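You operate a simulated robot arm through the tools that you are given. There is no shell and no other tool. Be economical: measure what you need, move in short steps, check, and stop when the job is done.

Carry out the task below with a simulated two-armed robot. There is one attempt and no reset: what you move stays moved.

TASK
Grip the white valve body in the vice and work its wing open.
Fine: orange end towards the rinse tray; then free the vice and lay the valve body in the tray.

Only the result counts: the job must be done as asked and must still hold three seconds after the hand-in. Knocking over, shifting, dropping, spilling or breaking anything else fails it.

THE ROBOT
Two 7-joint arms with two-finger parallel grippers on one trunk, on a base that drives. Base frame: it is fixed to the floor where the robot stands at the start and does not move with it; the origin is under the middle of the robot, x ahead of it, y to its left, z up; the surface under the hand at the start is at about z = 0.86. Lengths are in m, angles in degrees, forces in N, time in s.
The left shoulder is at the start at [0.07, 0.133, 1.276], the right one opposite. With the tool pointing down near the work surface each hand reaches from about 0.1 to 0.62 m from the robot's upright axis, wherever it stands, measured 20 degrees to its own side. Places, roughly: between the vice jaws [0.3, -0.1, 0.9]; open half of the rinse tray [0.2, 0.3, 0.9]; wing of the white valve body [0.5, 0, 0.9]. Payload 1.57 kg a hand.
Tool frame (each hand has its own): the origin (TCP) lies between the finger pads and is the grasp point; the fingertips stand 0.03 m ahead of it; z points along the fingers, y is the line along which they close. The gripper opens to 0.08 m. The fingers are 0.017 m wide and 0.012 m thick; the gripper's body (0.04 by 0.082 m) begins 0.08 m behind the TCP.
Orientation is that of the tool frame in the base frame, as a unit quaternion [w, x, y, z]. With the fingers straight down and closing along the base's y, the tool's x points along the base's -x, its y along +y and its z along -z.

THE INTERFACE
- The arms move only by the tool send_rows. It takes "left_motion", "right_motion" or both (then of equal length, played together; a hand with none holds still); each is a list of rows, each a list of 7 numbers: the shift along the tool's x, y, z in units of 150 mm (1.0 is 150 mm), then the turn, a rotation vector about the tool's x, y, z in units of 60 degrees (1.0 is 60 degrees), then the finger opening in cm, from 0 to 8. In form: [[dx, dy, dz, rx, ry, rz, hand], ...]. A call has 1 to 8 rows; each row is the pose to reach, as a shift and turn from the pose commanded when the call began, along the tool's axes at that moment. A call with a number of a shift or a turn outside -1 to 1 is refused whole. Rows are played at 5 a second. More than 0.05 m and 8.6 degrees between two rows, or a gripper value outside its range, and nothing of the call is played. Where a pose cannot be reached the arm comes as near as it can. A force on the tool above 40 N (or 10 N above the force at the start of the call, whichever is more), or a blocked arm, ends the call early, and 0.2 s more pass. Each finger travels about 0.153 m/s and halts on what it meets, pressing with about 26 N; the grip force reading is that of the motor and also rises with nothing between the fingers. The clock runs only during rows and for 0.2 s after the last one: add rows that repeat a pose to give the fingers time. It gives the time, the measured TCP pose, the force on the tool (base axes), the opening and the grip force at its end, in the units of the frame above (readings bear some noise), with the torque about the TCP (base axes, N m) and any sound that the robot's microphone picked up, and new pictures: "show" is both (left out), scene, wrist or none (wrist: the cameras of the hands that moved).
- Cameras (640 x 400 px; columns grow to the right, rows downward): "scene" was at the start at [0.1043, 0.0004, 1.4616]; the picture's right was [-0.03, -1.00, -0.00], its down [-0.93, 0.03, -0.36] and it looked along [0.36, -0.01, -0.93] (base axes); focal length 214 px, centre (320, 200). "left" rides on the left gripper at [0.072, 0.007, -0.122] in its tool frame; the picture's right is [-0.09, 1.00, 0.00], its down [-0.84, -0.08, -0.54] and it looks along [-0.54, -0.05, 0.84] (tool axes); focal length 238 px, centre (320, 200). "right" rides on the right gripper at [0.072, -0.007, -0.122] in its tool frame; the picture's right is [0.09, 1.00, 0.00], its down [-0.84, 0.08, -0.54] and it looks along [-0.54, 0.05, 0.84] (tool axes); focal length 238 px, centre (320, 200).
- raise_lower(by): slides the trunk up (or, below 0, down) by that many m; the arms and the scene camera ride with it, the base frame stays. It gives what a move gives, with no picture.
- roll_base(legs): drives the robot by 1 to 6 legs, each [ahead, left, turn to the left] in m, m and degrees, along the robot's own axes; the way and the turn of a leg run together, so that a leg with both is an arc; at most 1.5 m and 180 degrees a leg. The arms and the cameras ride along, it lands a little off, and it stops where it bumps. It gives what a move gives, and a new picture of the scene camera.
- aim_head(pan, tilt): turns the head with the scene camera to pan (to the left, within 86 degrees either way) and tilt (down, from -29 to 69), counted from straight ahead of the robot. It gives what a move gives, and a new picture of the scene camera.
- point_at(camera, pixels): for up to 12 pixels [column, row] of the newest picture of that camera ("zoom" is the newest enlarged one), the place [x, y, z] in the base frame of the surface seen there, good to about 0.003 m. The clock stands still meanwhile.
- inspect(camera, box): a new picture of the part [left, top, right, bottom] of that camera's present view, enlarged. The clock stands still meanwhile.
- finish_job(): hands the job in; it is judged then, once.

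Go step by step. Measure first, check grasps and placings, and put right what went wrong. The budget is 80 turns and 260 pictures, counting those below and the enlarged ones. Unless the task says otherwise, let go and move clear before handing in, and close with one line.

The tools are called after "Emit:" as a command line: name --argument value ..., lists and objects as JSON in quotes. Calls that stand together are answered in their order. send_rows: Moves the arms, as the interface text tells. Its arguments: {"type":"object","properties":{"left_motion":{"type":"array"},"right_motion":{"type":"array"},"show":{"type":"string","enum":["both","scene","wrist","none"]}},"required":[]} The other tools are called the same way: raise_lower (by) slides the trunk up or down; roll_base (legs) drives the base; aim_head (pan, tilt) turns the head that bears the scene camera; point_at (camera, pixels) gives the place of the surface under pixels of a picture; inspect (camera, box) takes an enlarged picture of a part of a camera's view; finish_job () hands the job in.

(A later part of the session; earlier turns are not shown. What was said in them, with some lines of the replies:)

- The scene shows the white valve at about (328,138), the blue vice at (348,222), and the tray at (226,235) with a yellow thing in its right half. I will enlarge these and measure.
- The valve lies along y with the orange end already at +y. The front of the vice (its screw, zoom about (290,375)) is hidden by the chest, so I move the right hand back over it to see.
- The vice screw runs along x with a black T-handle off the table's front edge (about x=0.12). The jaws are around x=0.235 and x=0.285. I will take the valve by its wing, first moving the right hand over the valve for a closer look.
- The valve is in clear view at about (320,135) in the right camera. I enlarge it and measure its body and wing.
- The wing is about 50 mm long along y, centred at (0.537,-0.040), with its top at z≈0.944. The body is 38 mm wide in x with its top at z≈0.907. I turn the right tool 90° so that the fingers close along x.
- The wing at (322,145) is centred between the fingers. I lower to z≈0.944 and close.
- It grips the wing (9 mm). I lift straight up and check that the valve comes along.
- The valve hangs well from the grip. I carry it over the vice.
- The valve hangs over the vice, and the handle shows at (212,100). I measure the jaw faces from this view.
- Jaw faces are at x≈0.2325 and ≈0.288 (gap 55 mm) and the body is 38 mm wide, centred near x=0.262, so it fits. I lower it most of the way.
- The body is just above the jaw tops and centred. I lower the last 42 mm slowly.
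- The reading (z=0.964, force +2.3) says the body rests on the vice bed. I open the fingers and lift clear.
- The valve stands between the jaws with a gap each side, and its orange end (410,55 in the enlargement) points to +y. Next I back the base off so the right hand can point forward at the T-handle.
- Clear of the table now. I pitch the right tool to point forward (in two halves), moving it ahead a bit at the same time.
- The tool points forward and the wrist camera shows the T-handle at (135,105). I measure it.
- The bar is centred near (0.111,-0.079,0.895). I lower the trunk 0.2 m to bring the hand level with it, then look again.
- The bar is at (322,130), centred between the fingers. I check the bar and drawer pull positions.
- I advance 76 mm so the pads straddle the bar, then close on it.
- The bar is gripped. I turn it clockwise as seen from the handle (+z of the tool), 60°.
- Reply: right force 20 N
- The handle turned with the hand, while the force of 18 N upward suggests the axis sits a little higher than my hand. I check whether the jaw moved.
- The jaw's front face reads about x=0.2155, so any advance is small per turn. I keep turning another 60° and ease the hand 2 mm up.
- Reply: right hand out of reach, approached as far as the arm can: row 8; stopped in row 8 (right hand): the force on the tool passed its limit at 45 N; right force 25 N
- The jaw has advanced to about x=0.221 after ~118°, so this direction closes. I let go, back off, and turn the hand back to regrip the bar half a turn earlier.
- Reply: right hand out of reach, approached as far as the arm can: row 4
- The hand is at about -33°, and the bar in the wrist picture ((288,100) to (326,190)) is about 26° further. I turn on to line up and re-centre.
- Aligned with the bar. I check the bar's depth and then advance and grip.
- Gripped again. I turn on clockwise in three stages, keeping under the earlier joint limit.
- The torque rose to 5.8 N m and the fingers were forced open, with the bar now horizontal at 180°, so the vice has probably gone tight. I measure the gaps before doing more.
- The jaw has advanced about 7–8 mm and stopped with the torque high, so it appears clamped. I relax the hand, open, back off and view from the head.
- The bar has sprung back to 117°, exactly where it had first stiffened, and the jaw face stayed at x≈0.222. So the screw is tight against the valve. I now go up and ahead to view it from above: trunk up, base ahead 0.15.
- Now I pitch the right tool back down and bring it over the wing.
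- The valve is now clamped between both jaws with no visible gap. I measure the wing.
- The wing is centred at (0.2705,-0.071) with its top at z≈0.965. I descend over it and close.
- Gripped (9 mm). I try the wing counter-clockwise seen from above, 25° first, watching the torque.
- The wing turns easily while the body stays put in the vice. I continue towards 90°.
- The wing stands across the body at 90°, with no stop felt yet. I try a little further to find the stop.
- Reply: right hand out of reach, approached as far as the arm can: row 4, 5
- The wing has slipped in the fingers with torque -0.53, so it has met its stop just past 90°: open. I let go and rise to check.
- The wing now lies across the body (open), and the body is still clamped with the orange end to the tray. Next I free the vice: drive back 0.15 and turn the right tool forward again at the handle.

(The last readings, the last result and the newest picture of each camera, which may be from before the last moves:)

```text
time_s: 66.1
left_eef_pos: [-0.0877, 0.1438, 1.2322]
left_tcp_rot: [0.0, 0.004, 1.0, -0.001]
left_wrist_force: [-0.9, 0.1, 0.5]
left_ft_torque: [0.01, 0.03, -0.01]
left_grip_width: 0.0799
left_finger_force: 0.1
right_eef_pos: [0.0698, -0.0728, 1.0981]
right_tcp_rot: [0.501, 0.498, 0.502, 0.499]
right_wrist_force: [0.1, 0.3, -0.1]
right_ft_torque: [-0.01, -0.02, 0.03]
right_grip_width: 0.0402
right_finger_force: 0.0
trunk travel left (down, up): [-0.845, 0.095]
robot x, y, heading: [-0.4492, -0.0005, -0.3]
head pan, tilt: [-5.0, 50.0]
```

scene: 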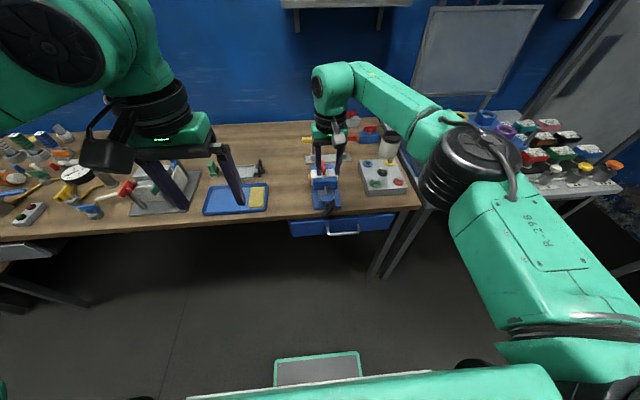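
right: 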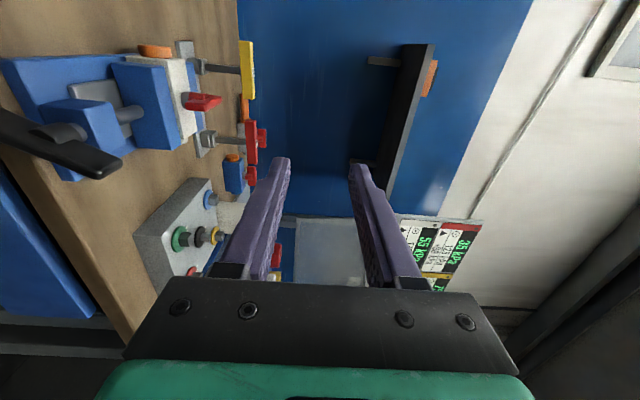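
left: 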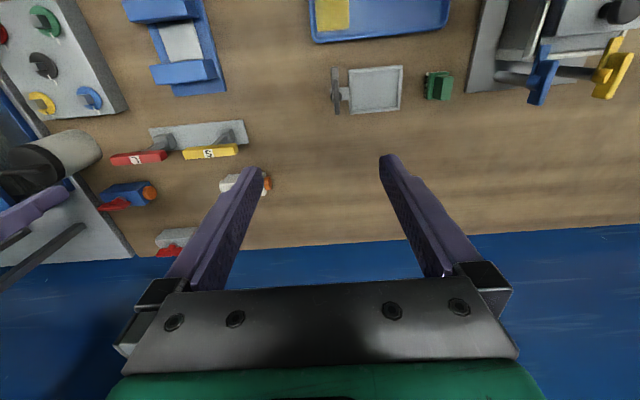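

I back off 4 cm, lower the trunk, and roll the hand to about 112° to line up with the bar.

Emit:
send_rows --right_motion '[[-0.02, 0, -0.15, 0, 0, 0, 4], [-0.04, 0, -0.27, 0, 0, 0, 4]]' --show "none"

Emit:
raise_lower --by -0.2

Emit:
send_rows --right_motion '[[0, 0, 0, 0, 0, 0.14, 4], [0, 0, 0, 0, 0, 0.28, 4], [0, 0, 0, 0, 0, 0.42, 4], [0, 0, 0, 0, 0, 0.56, 4], [0, 0, 0, 0, 0, 0.7, 4], [0, 0, 0, 0, 0, 0.84, 4], [0, 0, 0, 0, 0, 0.98, 4]]' --show "none"

Emit:
send_rows --right_motion '[[0, 0, 0, 0, 0, 0.14, 4], [0, 0, 0, 0, 0, 0.28, 4], [0, 0, 0, 0, 0, 0.42, 4], [0, 0, 0, 0, 0, 0.56, 4], [0, 0, 0, 0, 0, 0.7, 4], [0, 0, 0, 0, 0, 0.84, 4], [0, 0, 0, 0, 0, 0.84, 4]]' --show "wrist"

```text
time_s: 66.7
left_eef_pos: [-0.0899, 0.1445, 1.233]
left_tcp_rot: [0.0, 0.004, 1.0, 0.0]
left_wrist_force: [0.0, -0.1, -1.1]
left_ft_torque: [-0.02, 0.0, 0.02]
left_grip_width: 0.0801
left_finger_force: 0.0
right_eef_pos: [0.0293, -0.0786, 1.0987]
right_tcp_rot: [0.5, 0.5, 0.502, 0.498]
right_wrist_force: [-0.4, 0.7, 0.0]
right_ft_torque: [0.01, 0.05, -0.01]
right_grip_width: 0.0397
right_finger_force: 0.1
trunk travel left (down, up): [-0.845, 0.095]
robot x, y, heading: [-0.4502, 0.0009, -0.4]
head pan, tilt: [-5.0, 50.0]
```

```text
time_s: 68.9
left_eef_pos: [-0.0881, 0.1443, 1.0323]
left_tcp_rot: [0.0, 0.004, 1.0, 0.0]
left_wrist_force: [-0.1, -0.2, -0.4]
left_ft_torque: [-0.01, -0.05, 0.01]
left_grip_width: 0.08
left_finger_force: 0.0
right_eef_pos: [0.0299, -0.0782, 0.8971]
right_tcp_rot: [0.5, 0.499, 0.503, 0.498]
right_wrist_force: [0.0, 1.0, -0.8]
right_ft_torque: [-0.01, 0.01, 0.01]
right_grip_width: 0.0399
right_finger_force: 0.0
trunk travel left (down, up): [-0.645, 0.295]
robot x, y, heading: [-0.4526, 0.0032, -0.6]
head pan, tilt: [-5.0, 50.0]
```

```text
time_s: 70.5
left_eef_pos: [-0.0882, 0.1455, 1.0324]
left_tcp_rot: [0.0, 0.005, 1.0, -0.001]
left_wrist_force: [-0.3, 0.5, 0.2]
left_ft_torque: [0.0, 0.05, 0.02]
left_grip_width: 0.0801
left_finger_force: 0.1
right_eef_pos: [0.0294, -0.0788, 0.8976]
right_tcp_rot: [0.189, 0.682, 0.192, 0.679]
right_wrist_force: [0.6, 0.1, 0.2]
right_ft_torque: [-0.01, -0.04, -0.02]
right_grip_width: 0.0401
right_finger_force: 0.0
trunk travel left (down, up): [-0.645, 0.295]
robot x, y, heading: [-0.4473, -0.0, -0.3]
head pan, tilt: [-5.0, 50.0]
```

```text
time_s: 72.1
left_eef_pos: [-0.0881, 0.1446, 1.033]
left_tcp_rot: [0.001, 0.004, 1.0, 0.0]
left_wrist_force: [-0.6, 0.6, -0.5]
left_ft_torque: [-0.01, -0.01, -0.01]
left_grip_width: 0.0798
left_finger_force: 0.1
right_eef_pos: [0.0302, -0.0781, 0.8983]
right_tcp_rot: [-0.117, 0.699, -0.116, 0.696]
right_wrist_force: [0.6, -0.3, -0.7]
right_ft_torque: [-0.02, -0.03, 0.0]
right_grip_width: 0.0399
right_finger_force: 0.1
trunk travel left (down, up): [-0.645, 0.295]
robot x, y, heading: [-0.4547, 0.0031, -0.5]
head pan, tilt: [-5.0, 50.0]
```

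right: 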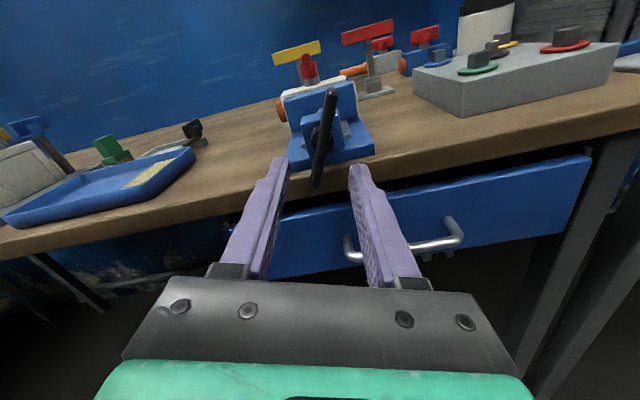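

Nearly lined up (the bar is about 8° further). I advance and close; the grip will align itself.

Emit:
send_rows --right_motion '[[0, 0, 0.2, 0, 0, 0.04, 4], [0, 0, 0.35, 0, 0, 0.06, 4], [0, 0, 0.435, 0, 0, 0.06, 4], [0, 0, 0.435, 0, 0, 0.06, 2], [0, 0, 0.435, 0, 0, 0.06, 0], [0, 0, 0.435, 0, 0, 0.06, 0], [0, 0, 0.435, 0, 0, 0.06, 0]]' --show "wrist"

```text
time_s: 73.7
left_eef_pos: [-0.0875, 0.1431, 1.0334]
left_tcp_rot: [-0.001, 0.005, 1.0, 0.001]
left_wrist_force: [0.4, 0.8, 0.1]
left_ft_torque: [-0.01, -0.01, 0.0]
left_grip_width: 0.0799
left_finger_force: 0.1
right_eef_pos: [0.0956, -0.0795, 0.8974]
right_tcp_rot: [-0.138, 0.695, -0.139, 0.691]
right_wrist_force: [-0.3, -7.5, -4.9]
right_ft_torque: [0.01, -0.46, -0.13]
right_grip_width: 0.0099
right_finger_force: 27.7
trunk travel left (down, up): [-0.645, 0.295]
robot x, y, heading: [-0.4529, 0.0013, -0.5]
head pan, tilt: [-5.0, 50.0]
```

right: 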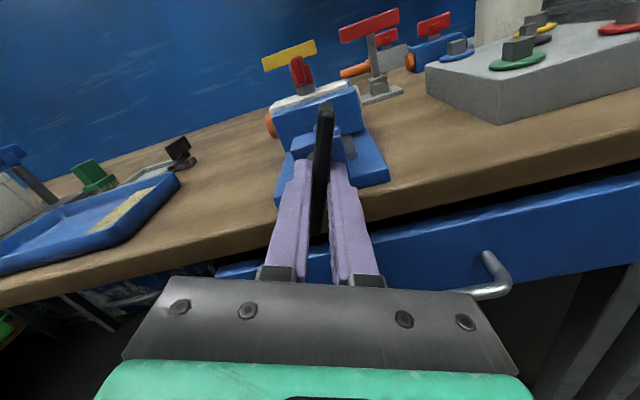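

Gripped. I turn counter-clockwise through 118° to loosen the vice.

Emit:
send_rows --right_motion '[[0, 0, 0, 0, 0, -0.14, 0], [0, 0, 0, 0, 0, -0.28, 0], [0, 0, 0, 0, 0, -0.42, 0], [0, 0, 0, 0, 0, -0.56, 0], [0, 0, 0, 0, 0, -0.7, 0], [0, 0, 0, 0, 0, -0.84, 0], [0, 0, 0, 0, 0, -0.98, 0]]' --show "none"

Emit:
send_rows --right_motion '[[0, 0, 0, 0, 0, -0.14, 0], [0, 0, 0, 0, 0, -0.28, 0], [0, 0, 0, 0, 0, -0.42, 0], [0, 0, 0, 0, 0, -0.56, 0], [0, 0, 0, 0, 0, -0.7, 0], [0, 0, 0, 0, 0, -0.84, 0], [0, 0, 0, 0, 0, -0.98, 0]]' --show "scene"

Emit:
inspect --camera "scene" --box '[280, 90, 380, 200]'

```text
time_s: 75.3
left_eef_pos: [-0.0873, 0.1431, 1.0326]
left_tcp_rot: [-0.001, 0.005, 1.0, 0.0]
left_wrist_force: [0.2, -1.2, 0.3]
left_ft_torque: [0.02, 0.01, 0.01]
left_grip_width: 0.0798
left_finger_force: 0.0
right_eef_pos: [0.0958, -0.0789, 0.8978]
right_tcp_rot: [0.22, 0.674, 0.221, 0.67]
right_wrist_force: [0.0, -5.7, -3.7]
right_ft_torque: [-0.01, 0.23, -0.94]
right_grip_width: 0.0097
right_finger_force: 28.2
trunk travel left (down, up): [-0.645, 0.295]
robot x, y, heading: [-0.451, 0.0007, -0.7]
head pan, tilt: [-5.0, 50.0]
```

```text
time_s: 76.9
left_eef_pos: [-0.0877, 0.144, 1.0333]
left_tcp_rot: [-0.001, 0.005, 1.0, 0.0]
left_wrist_force: [-0.1, 0.2, -0.6]
left_ft_torque: [0.02, -0.01, -0.01]
left_grip_width: 0.0804
left_finger_force: 0.0
right_eef_pos: [0.0949, -0.0771, 0.8959]
right_tcp_rot: [0.519, 0.477, 0.525, 0.477]
right_wrist_force: [-2.7, -3.3, -12.7]
right_ft_torque: [0.6, -0.4, -0.41]
right_grip_width: 0.0113
right_finger_force: 28.9
trunk travel left (down, up): [-0.645, 0.295]
robot x, y, heading: [-0.4516, -0.0008, -0.5]
head pan, tilt: [-5.0, 50.0]
```

scene: 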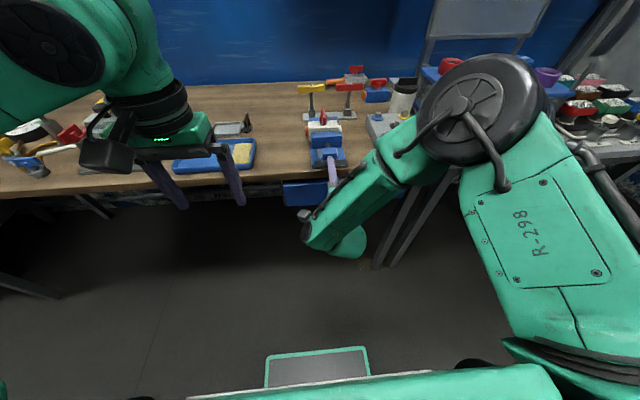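

```text
3.64 times, centred on (330, 145) of scene
```

zoom: 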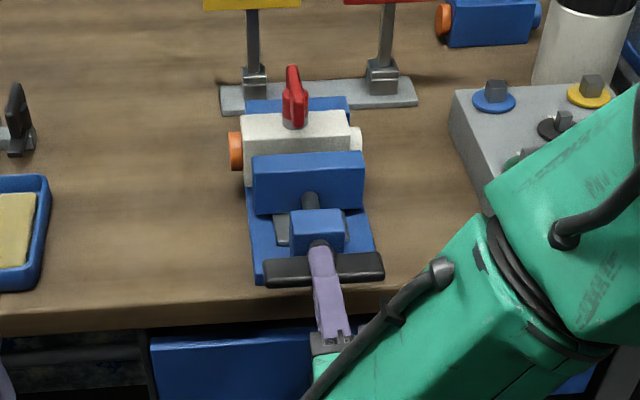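

The handle is back at its first stop and the jaw has withdrawn. I let go, back off, raise the trunk, and bring the right hand back over the valve.

Emit:
send_rows --right_motion '[[0, 0, 0, 0, 0, 0.06, 0], [0, 0, 0, 0, 0, 0.06, 4], [0, 0, 0, 0, 0, 0.06, 4], [0, 0, -0.2, 0, 0, 0.08, 4], [0, 0, -0.45, 0, 0, 0.08, 4]]' --show "none"

Emit:
raise_lower --by 0.2

Emit:
send_rows --right_motion '[[0, 0, 0.1, 0.125, 0, 0, 4], [0, 0, 0.2, 0.25, 0, 0, 4], [0, 0, 0.3, 0.375, 0, 0, 4], [0, 0, 0.4, 0.5, 0, 0, 4], [0, 0, 0.5, 0.625, 0, 0, 4], [0, 0, 0.53, 0.75, 0, 0, 4]]' --show "none"

Emit:
send_rows --right_motion '[[0, 0, 0, 0.125, 0, 0, 4], [0, 0, 0, 0.25, 0, 0, 4], [0, 0, 0, 0.375, 0, 0, 4], [0, 0, 0, 0.5, 0, 0, 4], [0, 0, 0, 0.625, 0, 0, 4], [0, 0, 0, 0.75, 0, 0, 4]]' --show "none"

Emit:
send_rows --right_motion '[[0, 0, 0, 0, 0, -0.14, 4], [0, 0, 0, 0, 0, -0.28, 4], [0, 0, 0, 0, 0, -0.42, 4], [0, 0, 0, 0, 0, -0.56, 4], [0, 0, 0, 0, 0, -0.7, 4], [0, 0, 0, 0, 0, -0.8, 4]]' --show "none"

Emit:
send_rows --right_motion '[[0, 0, 0, 0, 0, -0.14, 4], [0, 0, 0, 0, 0, -0.28, 4], [0, 0, 0, 0, 0, -0.42, 4], [0, 0, 0, 0, 0, -0.56, 4], [0, 0, 0, 0, 0, -0.7, 4], [0, 0, 0, 0, 0, -0.7, 4]]' --show "wrist"

```text
time_s: 78.1
left_eef_pos: [-0.0894, 0.145, 1.0329]
left_tcp_rot: [0.001, 0.005, 1.0, 0.001]
left_wrist_force: [0.3, -0.2, -0.4]
left_ft_torque: [-0.02, 0.02, 0.03]
left_grip_width: 0.08
left_finger_force: 0.1
right_eef_pos: [0.0276, -0.0779, 0.898]
right_tcp_rot: [0.5, 0.499, 0.502, 0.498]
right_wrist_force: [-0.2, -0.1, -0.2]
right_ft_torque: [0.0, 0.0, 0.02]
right_grip_width: 0.0399
right_finger_force: 0.1
trunk travel left (down, up): [-0.645, 0.295]
robot x, y, heading: [-0.4523, 0.0016, -0.4]
head pan, tilt: [-5.0, 50.0]
```

```text
time_s: 80.2
left_eef_pos: [-0.088, 0.1451, 1.2342]
left_tcp_rot: [0.0, 0.005, 1.0, 0.0]
left_wrist_force: [0.2, -0.8, -0.2]
left_ft_torque: [0.01, -0.02, -0.02]
left_grip_width: 0.0796
left_finger_force: 0.0
right_eef_pos: [0.0288, -0.079, 1.0983]
right_tcp_rot: [0.5, 0.5, 0.503, 0.498]
right_wrist_force: [0.5, -0.9, 0.4]
right_ft_torque: [0.02, -0.01, 0.02]
right_grip_width: 0.0401
right_finger_force: 0.0
trunk travel left (down, up): [-0.845, 0.095]
robot x, y, heading: [-0.4508, 0.0018, -0.6]
head pan, tilt: [-5.0, 50.0]
```

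```text
time_s: 81.6
left_eef_pos: [-0.0877, 0.1435, 1.2336]
left_tcp_rot: [0.001, 0.005, 1.0, 0.0]
left_wrist_force: [0.6, -0.4, 0.1]
left_ft_torque: [0.01, 0.05, 0.04]
left_grip_width: 0.0801
left_finger_force: 0.0
right_eef_pos: [0.1088, -0.0776, 1.0987]
right_tcp_rot: [0.269, 0.654, 0.655, 0.267]
right_wrist_force: [0.6, 0.5, -0.8]
right_ft_torque: [-0.01, 0.04, -0.02]
right_grip_width: 0.0399
right_finger_force: 0.1
trunk travel left (down, up): [-0.845, 0.095]
robot x, y, heading: [-0.4524, -0.0, -0.6]
head pan, tilt: [-5.0, 50.0]
```

```text
time_s: 83.0
left_eef_pos: [-0.0877, 0.1466, 1.2317]
left_tcp_rot: [-0.001, 0.005, 1.0, 0.0]
left_wrist_force: [-0.1, 0.3, 0.2]
left_ft_torque: [-0.01, -0.02, 0.0]
left_grip_width: 0.0798
left_finger_force: 0.0
right_eef_pos: [0.1084, -0.0762, 1.0972]
right_tcp_rot: [-0.002, 0.706, 0.708, -0.004]
right_wrist_force: [0.7, -0.2, -0.6]
right_ft_torque: [0.01, 0.04, 0.01]
right_grip_width: 0.0399
right_finger_force: 0.1
trunk travel left (down, up): [-0.845, 0.095]
robot x, y, heading: [-0.4507, 0.0003, -0.4]
head pan, tilt: [-5.0, 50.0]
```

```text
time_s: 84.4
left_eef_pos: [-0.0881, 0.1444, 1.2322]
left_tcp_rot: [-0.001, 0.004, 1.0, 0.0]
left_wrist_force: [0.3, -0.3, 0.9]
left_ft_torque: [0.01, -0.02, -0.01]
left_grip_width: 0.08
left_finger_force: 0.2
right_eef_pos: [0.1079, -0.0772, 1.0979]
right_tcp_rot: [-0.002, 0.356, 0.935, -0.003]
right_wrist_force: [0.3, -0.2, 0.6]
right_ft_torque: [-0.01, 0.05, 0.03]
right_grip_width: 0.0397
right_finger_force: 0.1
trunk travel left (down, up): [-0.845, 0.095]
robot x, y, heading: [-0.4525, -0.0014, -0.6]
head pan, tilt: [-5.0, 50.0]
```

```text
time_s: 85.8
left_eef_pos: [-0.088, 0.1435, 1.2319]
left_tcp_rot: [0.0, 0.005, 1.0, 0.0]
left_wrist_force: [-0.5, 0.8, -0.8]
left_ft_torque: [-0.02, -0.01, 0.02]
left_grip_width: 0.0801
left_finger_force: 0.0
right_eef_pos: [0.1087, -0.0782, 1.0984]
right_tcp_rot: [-0.003, -0.002, 1.0, -0.002]
right_wrist_force: [-0.9, 0.2, 0.0]
right_ft_torque: [0.03, 0.0, 0.0]
right_grip_width: 0.0398
right_finger_force: 0.0
trunk travel left (down, up): [-0.845, 0.095]
robot x, y, heading: [-0.4492, 0.0025, -0.2]
head pan, tilt: [-5.0, 50.0]
```

right: 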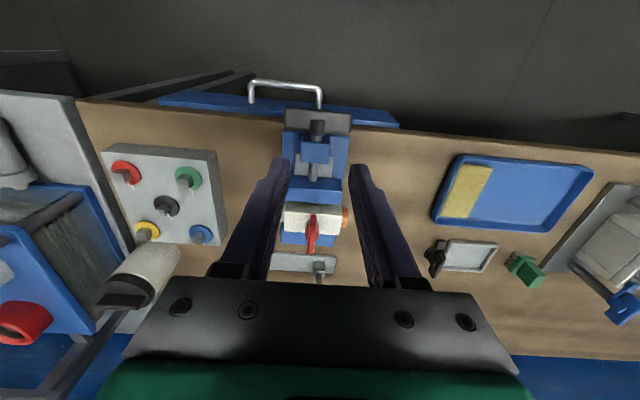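

The right hand is back in the straight-down pose. I drive ahead 0.15 and measure the wing, the gaps and the tray.

Emit:
roll_base --legs '[[0.15, 0, 0]]'

Emit:
inspect --camera "right" --box '[250, 30, 410, 170]'

Emit:
inspect --camera "right" --box '[440, 0, 640, 200]'

```text
time_s: 87.2
left_eef_pos: [0.0572, 0.1437, 1.2331]
left_tcp_rot: [0.002, 0.004, 1.0, 0.0]
left_wrist_force: [0.7, 0.2, -0.2]
left_ft_torque: [0.02, -0.01, -0.01]
left_grip_width: 0.08
left_finger_force: 0.0
right_eef_pos: [0.2542, -0.0781, 1.0996]
right_tcp_rot: [-0.001, -0.001, 1.0, -0.002]
right_wrist_force: [-0.8, 0.0, 0.4]
right_ft_torque: [-0.04, -0.03, 0.02]
right_grip_width: 0.0397
right_finger_force: 0.1
trunk travel left (down, up): [-0.845, 0.095]
robot x, y, heading: [-0.2999, 0.0015, -0.5]
head pan, tilt: [-5.0, 50.0]
```

scene: 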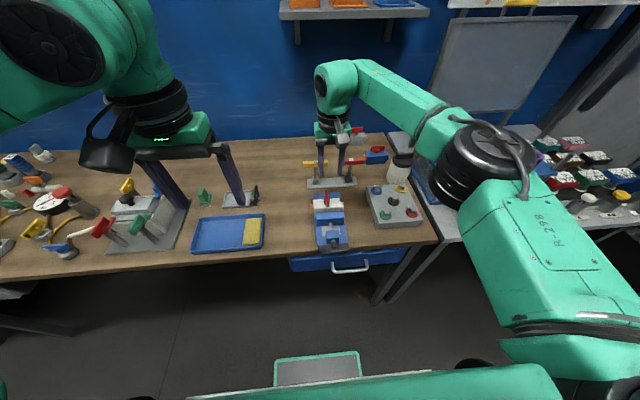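

```text
2.86 times, centred on (330, 100) of right
```

zoom: 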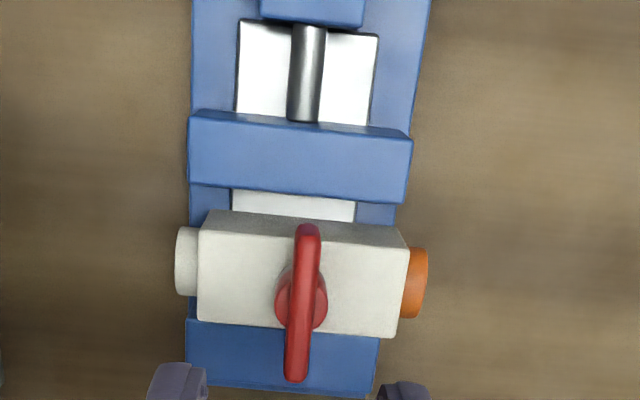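

```text
2.00 times, centred on (540, 100) of right
```

zoom: 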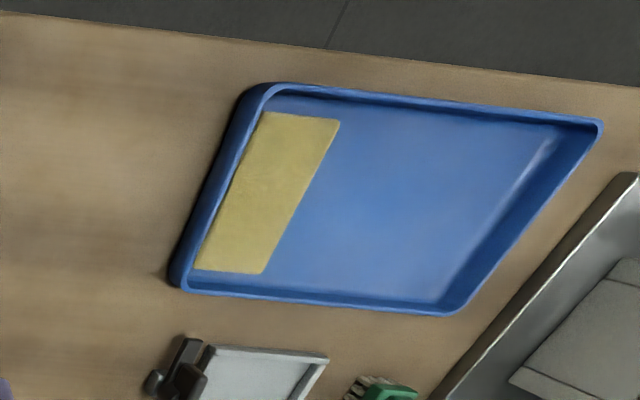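

The valve is free: there is a clear gap in front of it. I measure the tray and then the wing.

Emit:
point_at --camera "zoom" --pixels '[[330, 125], [265, 270], [575, 130], [445, 300], [280, 95], [270, 285], [430, 130], [400, 230], [320, 230]]'

Emit:
point_at --camera "right" --pixels '[[325, 112], [322, 125], [321, 135], [320, 155], [316, 158], [328, 140], [312, 140]]'

```text
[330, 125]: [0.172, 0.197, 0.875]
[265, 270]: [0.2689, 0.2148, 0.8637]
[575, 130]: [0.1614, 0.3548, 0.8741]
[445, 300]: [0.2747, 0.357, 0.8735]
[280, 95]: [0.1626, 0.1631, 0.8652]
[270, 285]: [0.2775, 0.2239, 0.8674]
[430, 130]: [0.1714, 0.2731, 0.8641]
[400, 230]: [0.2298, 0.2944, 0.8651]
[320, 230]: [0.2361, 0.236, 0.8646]
```

```text
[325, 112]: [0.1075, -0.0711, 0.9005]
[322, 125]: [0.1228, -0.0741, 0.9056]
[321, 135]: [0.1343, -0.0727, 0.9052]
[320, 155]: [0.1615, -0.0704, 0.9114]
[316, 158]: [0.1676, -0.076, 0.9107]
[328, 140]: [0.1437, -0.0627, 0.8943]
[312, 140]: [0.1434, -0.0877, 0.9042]
```

Emit:
inspect --camera "right" --box '[250, 30, 410, 170]'

Emit:
point_at --camera "zoom" --pixels '[[309, 235], [303, 300], [296, 365], [285, 320], [320, 310], [300, 215], [195, 260], [415, 285]]'

```text
2.86 times, centred on (330, 100) of right
```

zoom: 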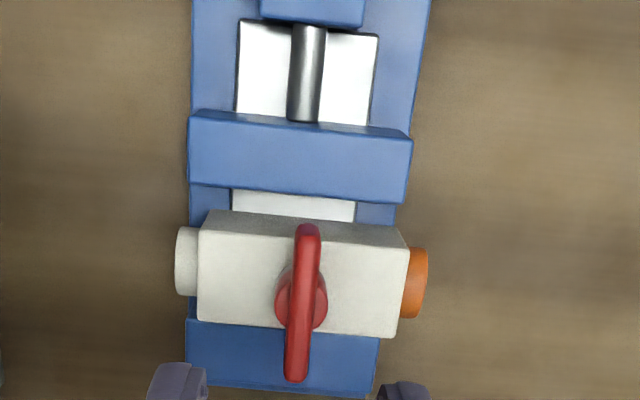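

```text
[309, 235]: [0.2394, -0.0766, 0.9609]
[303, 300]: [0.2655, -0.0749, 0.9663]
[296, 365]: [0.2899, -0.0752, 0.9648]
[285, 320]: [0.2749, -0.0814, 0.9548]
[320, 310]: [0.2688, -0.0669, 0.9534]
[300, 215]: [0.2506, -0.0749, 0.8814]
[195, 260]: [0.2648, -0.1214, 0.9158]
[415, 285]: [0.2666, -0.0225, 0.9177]
```

The wing centre is (0.266,-0.075). I descend, close on it and lift slowly.

Emit:
send_rows --right_motion '[[-0.05, 0.02, 0.25, 0, 0, 0, 4], [-0.078, 0.02, 0.5, 0, 0, 0, 4], [-0.078, 0.02, 0.75, 0, 0, 0, 4], [-0.078, 0.02, 0.89, 0, 0, 0, 4], [-0.078, 0.02, 0.89, 0, 0, 0, 2], [-0.078, 0.02, 0.89, 0, 0, 0, 0], [-0.078, 0.02, 0.89, 0, 0, 0, 0], [-0.078, 0.02, 0.89, 0, 0, 0, 0]]' --show "wrist"

Emit:
send_rows --right_motion '[[0, 0, -0.05, 0, 0, 0, 0], [0, 0, -0.12, 0, 0, 0, 0], [0, 0, -0.25, 0, 0, 0, 0], [0, 0, -0.5, 0, 0, 0, 0], [0, 0, -0.75, 0, 0, 0, 0], [0, 0, -1.0, 0, 0, 0, 0], [0, 0, -1.0, 0, 0, 0, 0]]' --show "wrist"

```text
time_s: 89.0
left_eef_pos: [0.0606, 0.1427, 1.2327]
left_tcp_rot: [0.0, 0.004, 1.0, -0.001]
left_wrist_force: [0.1, 0.8, -0.7]
left_ft_torque: [0.0, 0.01, 0.02]
left_grip_width: 0.0799
left_finger_force: 0.0
right_eef_pos: [0.2677, -0.0764, 0.9642]
right_tcp_rot: [-0.003, -0.001, 1.0, -0.003]
right_wrist_force: [-1.2, 0.4, 0.8]
right_ft_torque: [0.07, 0.04, -0.03]
right_grip_width: 0.0089
right_finger_force: 25.6
trunk travel left (down, up): [-0.845, 0.095]
robot x, y, heading: [-0.3026, 0.0009, -0.4]
head pan, tilt: [-5.0, 50.0]
```

right: 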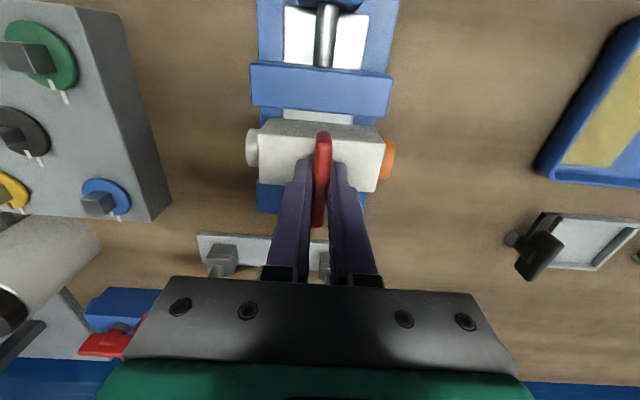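

```text
time_s: 90.6
left_eef_pos: [0.0609, 0.1423, 1.2329]
left_tcp_rot: [-0.001, 0.005, 1.0, 0.0]
left_wrist_force: [-0.4, 0.2, 0.3]
left_ft_torque: [0.02, -0.04, -0.03]
left_grip_width: 0.08
left_finger_force: 0.1
right_eef_pos: [0.2699, -0.0763, 1.1134]
right_tcp_rot: [-0.002, -0.001, 1.0, -0.003]
right_wrist_force: [0.3, -0.2, -3.0]
right_ft_torque: [-0.02, 0.0, 0.0]
right_grip_width: 0.0089
right_finger_force: 26.5
trunk travel left (down, up): [-0.845, 0.095]
robot x, y, heading: [-0.3001, 0.0004, -0.7]
head pan, tilt: [-5.0, 50.0]
```

right: 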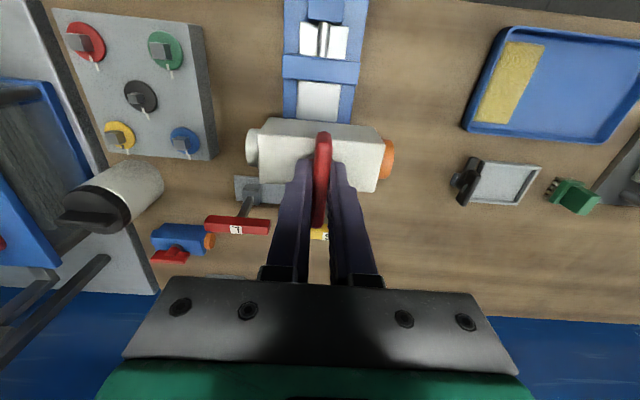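

The valve hangs from the wing and is clear of the vice. I drive the base left 0.355 and back 0.045 to bring the hand over the tray's open half.

Emit:
roll_base --legs '[[-0.045, 0, 0], [0, 0.357, 0]]'

Emit:
inspect --camera "right" --box '[120, 0, 520, 250]'

```text
time_s: 93.4
left_eef_pos: [0.0192, 0.498, 1.2331]
left_tcp_rot: [0.0, 0.003, 1.0, 0.001]
left_wrist_force: [0.0, 0.0, -0.7]
left_ft_torque: [0.04, 0.0, -0.03]
left_grip_width: 0.0799
left_finger_force: 0.0
right_eef_pos: [0.2307, 0.2795, 1.112]
right_tcp_rot: [-0.002, -0.001, 1.0, -0.001]
right_wrist_force: [-0.4, -0.1, -1.8]
right_ft_torque: [0.01, 0.01, 0.0]
right_grip_width: 0.0092
right_finger_force: 25.9
trunk travel left (down, up): [-0.845, 0.095]
robot x, y, heading: [-0.3453, 0.3524, -0.3]
head pan, tilt: [-5.0, 50.0]
```

scene: 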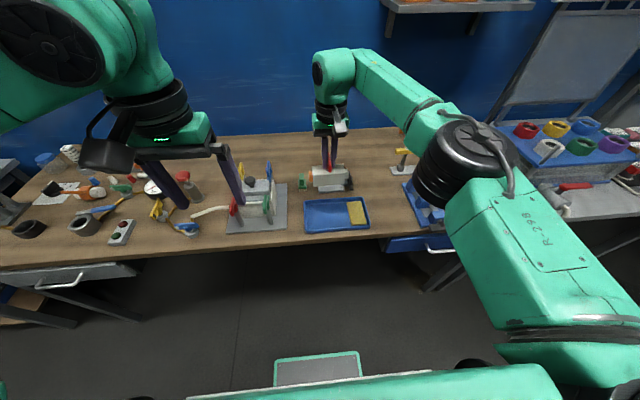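

```text
1.60 times, centred on (320, 125) of right
```

zoom: 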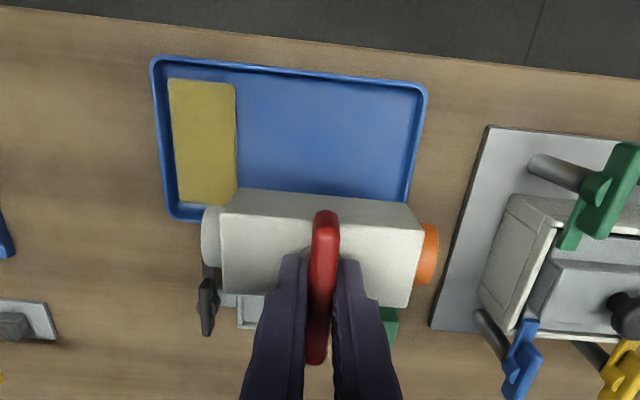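

The hand is at (0.231, 0.280), over the open half's back edge. I shift 13 mm toward the robot and lower most of the way, then look.

Emit:
send_rows --right_motion '[[0.085, 0, 0.2, 0, 0, 0, 0], [0.085, 0, 0.45, 0, 0, 0, 0], [0.085, 0, 0.7, 0, 0, 0, 0], [0.085, 0, 0.9, 0, 0, 0, 0], [0.085, 0, 0.9, 0, 0, 0, 0]]' --show "wrist"

```text
time_s: 94.6
left_eef_pos: [0.0177, 0.4988, 1.2322]
left_tcp_rot: [0.0, 0.004, 1.0, 0.0]
left_wrist_force: [0.1, 0.4, 0.1]
left_ft_torque: [-0.02, 0.02, -0.03]
left_grip_width: 0.0803
left_finger_force: 0.1
right_eef_pos: [0.2149, 0.281, 0.9779]
right_tcp_rot: [-0.002, 0.0, 1.0, -0.003]
right_wrist_force: [-0.2, 0.0, -2.2]
right_ft_torque: [-0.01, 0.01, 0.0]
right_grip_width: 0.0092
right_finger_force: 26.0
trunk travel left (down, up): [-0.845, 0.095]
robot x, y, heading: [-0.3453, 0.3522, -0.4]
head pan, tilt: [-5.0, 50.0]
```

right: 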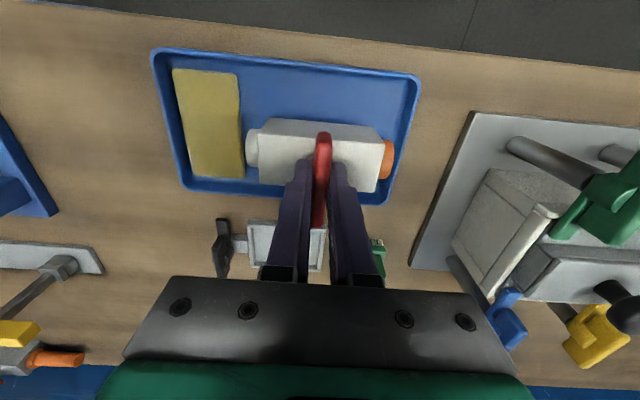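

The valve is centred between the sponge edge (243) and the end rim (400). I lower the last 28 mm gently.

Emit:
send_rows --right_motion '[[0, 0, 0.06, 0, 0, 0, 0], [0, 0, 0.12, 0, 0, 0, 0], [0, 0, 0.16, 0, 0, 0, 0], [0, 0, 0.185, 0, 0, 0, 0], [0, 0, 0.195, 0, 0, 0, 0]]' --show "wrist"

```text
time_s: 95.8
left_eef_pos: [0.0183, 0.5001, 1.2319]
left_tcp_rot: [0.0, 0.004, 1.0, 0.0]
left_wrist_force: [-0.8, 0.5, 0.5]
left_ft_torque: [0.03, 0.0, 0.0]
left_grip_width: 0.08
left_finger_force: 0.2
right_eef_pos: [0.2152, 0.2809, 0.9491]
right_tcp_rot: [-0.003, -0.002, 1.0, -0.002]
right_wrist_force: [-0.4, 0.3, -2.2]
right_ft_torque: [-0.03, -0.04, 0.0]
right_grip_width: 0.0088
right_finger_force: 25.8
trunk travel left (down, up): [-0.845, 0.095]
robot x, y, heading: [-0.3493, 0.3528, -0.3]
head pan, tilt: [-5.0, 50.0]
```

right: 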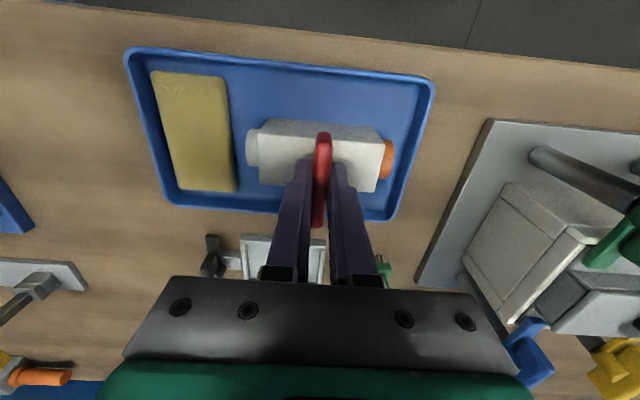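

Still the full weight (-2.2 N), so there is no contact yet. I go down 1 mm at a time.

Emit:
send_rows --right_motion '[[0, 0, 0.008, 0, 0, 0, 0], [0, 0, 0.016, 0, 0, 0, 0], [0, 0, 0.022, 0, 0, 0, 0]]' --show "none"

```text
time_s: 96.6
left_eef_pos: [0.015, 0.4982, 1.234]
left_tcp_rot: [0.001, 0.003, 1.0, 0.0]
left_wrist_force: [-0.1, -0.2, 0.8]
left_ft_torque: [0.01, 0.04, -0.01]
left_grip_width: 0.0798
left_finger_force: 0.0
right_eef_pos: [0.2151, 0.2808, 0.9475]
right_tcp_rot: [0.001, -0.001, 1.0, -0.002]
right_wrist_force: [4.5, -2.5, 15.6]
right_ft_torque: [0.05, -0.04, -0.03]
right_grip_width: 0.0093
right_finger_force: 26.1
trunk travel left (down, up): [-0.845, 0.095]
robot x, y, heading: [-0.3428, 0.3555, -0.4]
head pan, tilt: [-5.0, 50.0]
```

The valve now rests on the tray floor (15.6 N upward). I ease up 1 mm, open the fingers and rise.

Emit:
send_rows --right_motion '[[0, 0, -0.01, 0, 0, 0, 0], [0, 0, -0.01, 0, 0, 0, 3], [0, 0, -0.01, 0, 0, 0, 3], [0, 0, -0.15, 0, 0, 0, 3], [0, 0, -0.45, 0, 0, 0, 3], [0, 0, -0.75, 0, 0, 0, 3], [0, 0, -1.0, 0, 0, 0, 3], [0, 0, -1.0, 0, 0, 0, 3]]' --show "both"

Emit:
inspect --camera "right" --box '[120, 0, 520, 250]'

```text
time_s: 98.4
left_eef_pos: [0.0193, 0.4998, 1.2327]
left_tcp_rot: [0.0, 0.004, 1.0, 0.0]
left_wrist_force: [-0.7, -0.1, -0.9]
left_ft_torque: [-0.01, 0.01, 0.02]
left_grip_width: 0.08
left_finger_force: 0.1
right_eef_pos: [0.2151, 0.2832, 1.097]
right_tcp_rot: [-0.001, -0.001, 1.0, -0.003]
right_wrist_force: [0.0, 0.5, -0.5]
right_ft_torque: [-0.02, -0.01, 0.0]
right_grip_width: 0.0303
right_finger_force: 0.1
trunk travel left (down, up): [-0.845, 0.095]
robot x, y, heading: [-0.3479, 0.357, -0.6]
head pan, tilt: [-5.0, 50.0]
```

scene: 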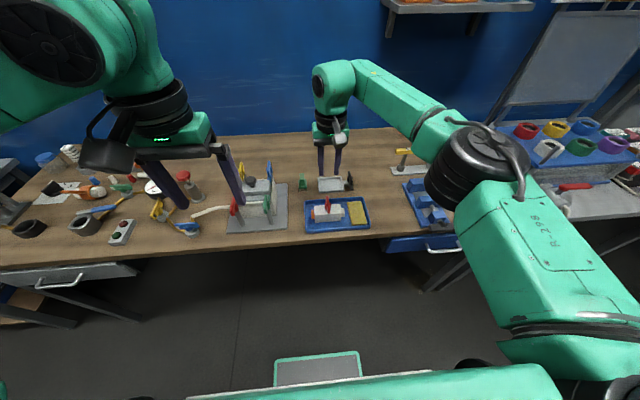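
right: 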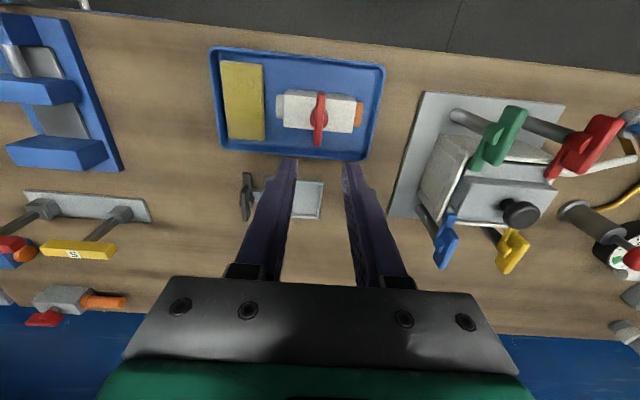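

```text
1.60 times, centred on (320, 125) of right
```

zoom: 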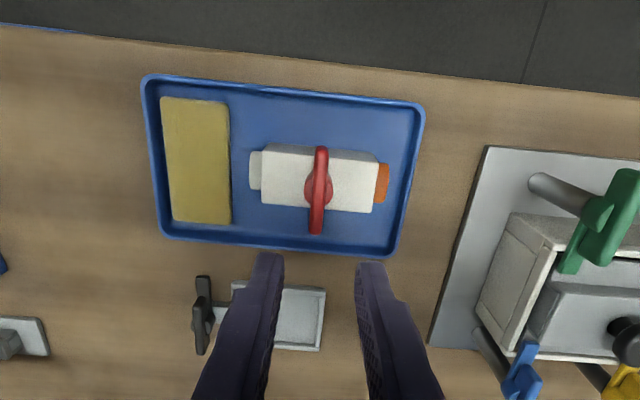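

The valve lies flat in the tray's open half, clear of the sponge and the rims. Its wing is across the body (open), the vice is free, and both hands are clear. I hand in.

Emit:
finish_job

```text
The job is handed in.
```

I clamped the white valve body in the vice with its orange end towards the rinse tray and turned its wing a quarter-turn to its stop, which I took as open because the valve has no markings. I then freed the vice and laid the valve in the open half of the tray. The job is handed in, but no verdict came back.
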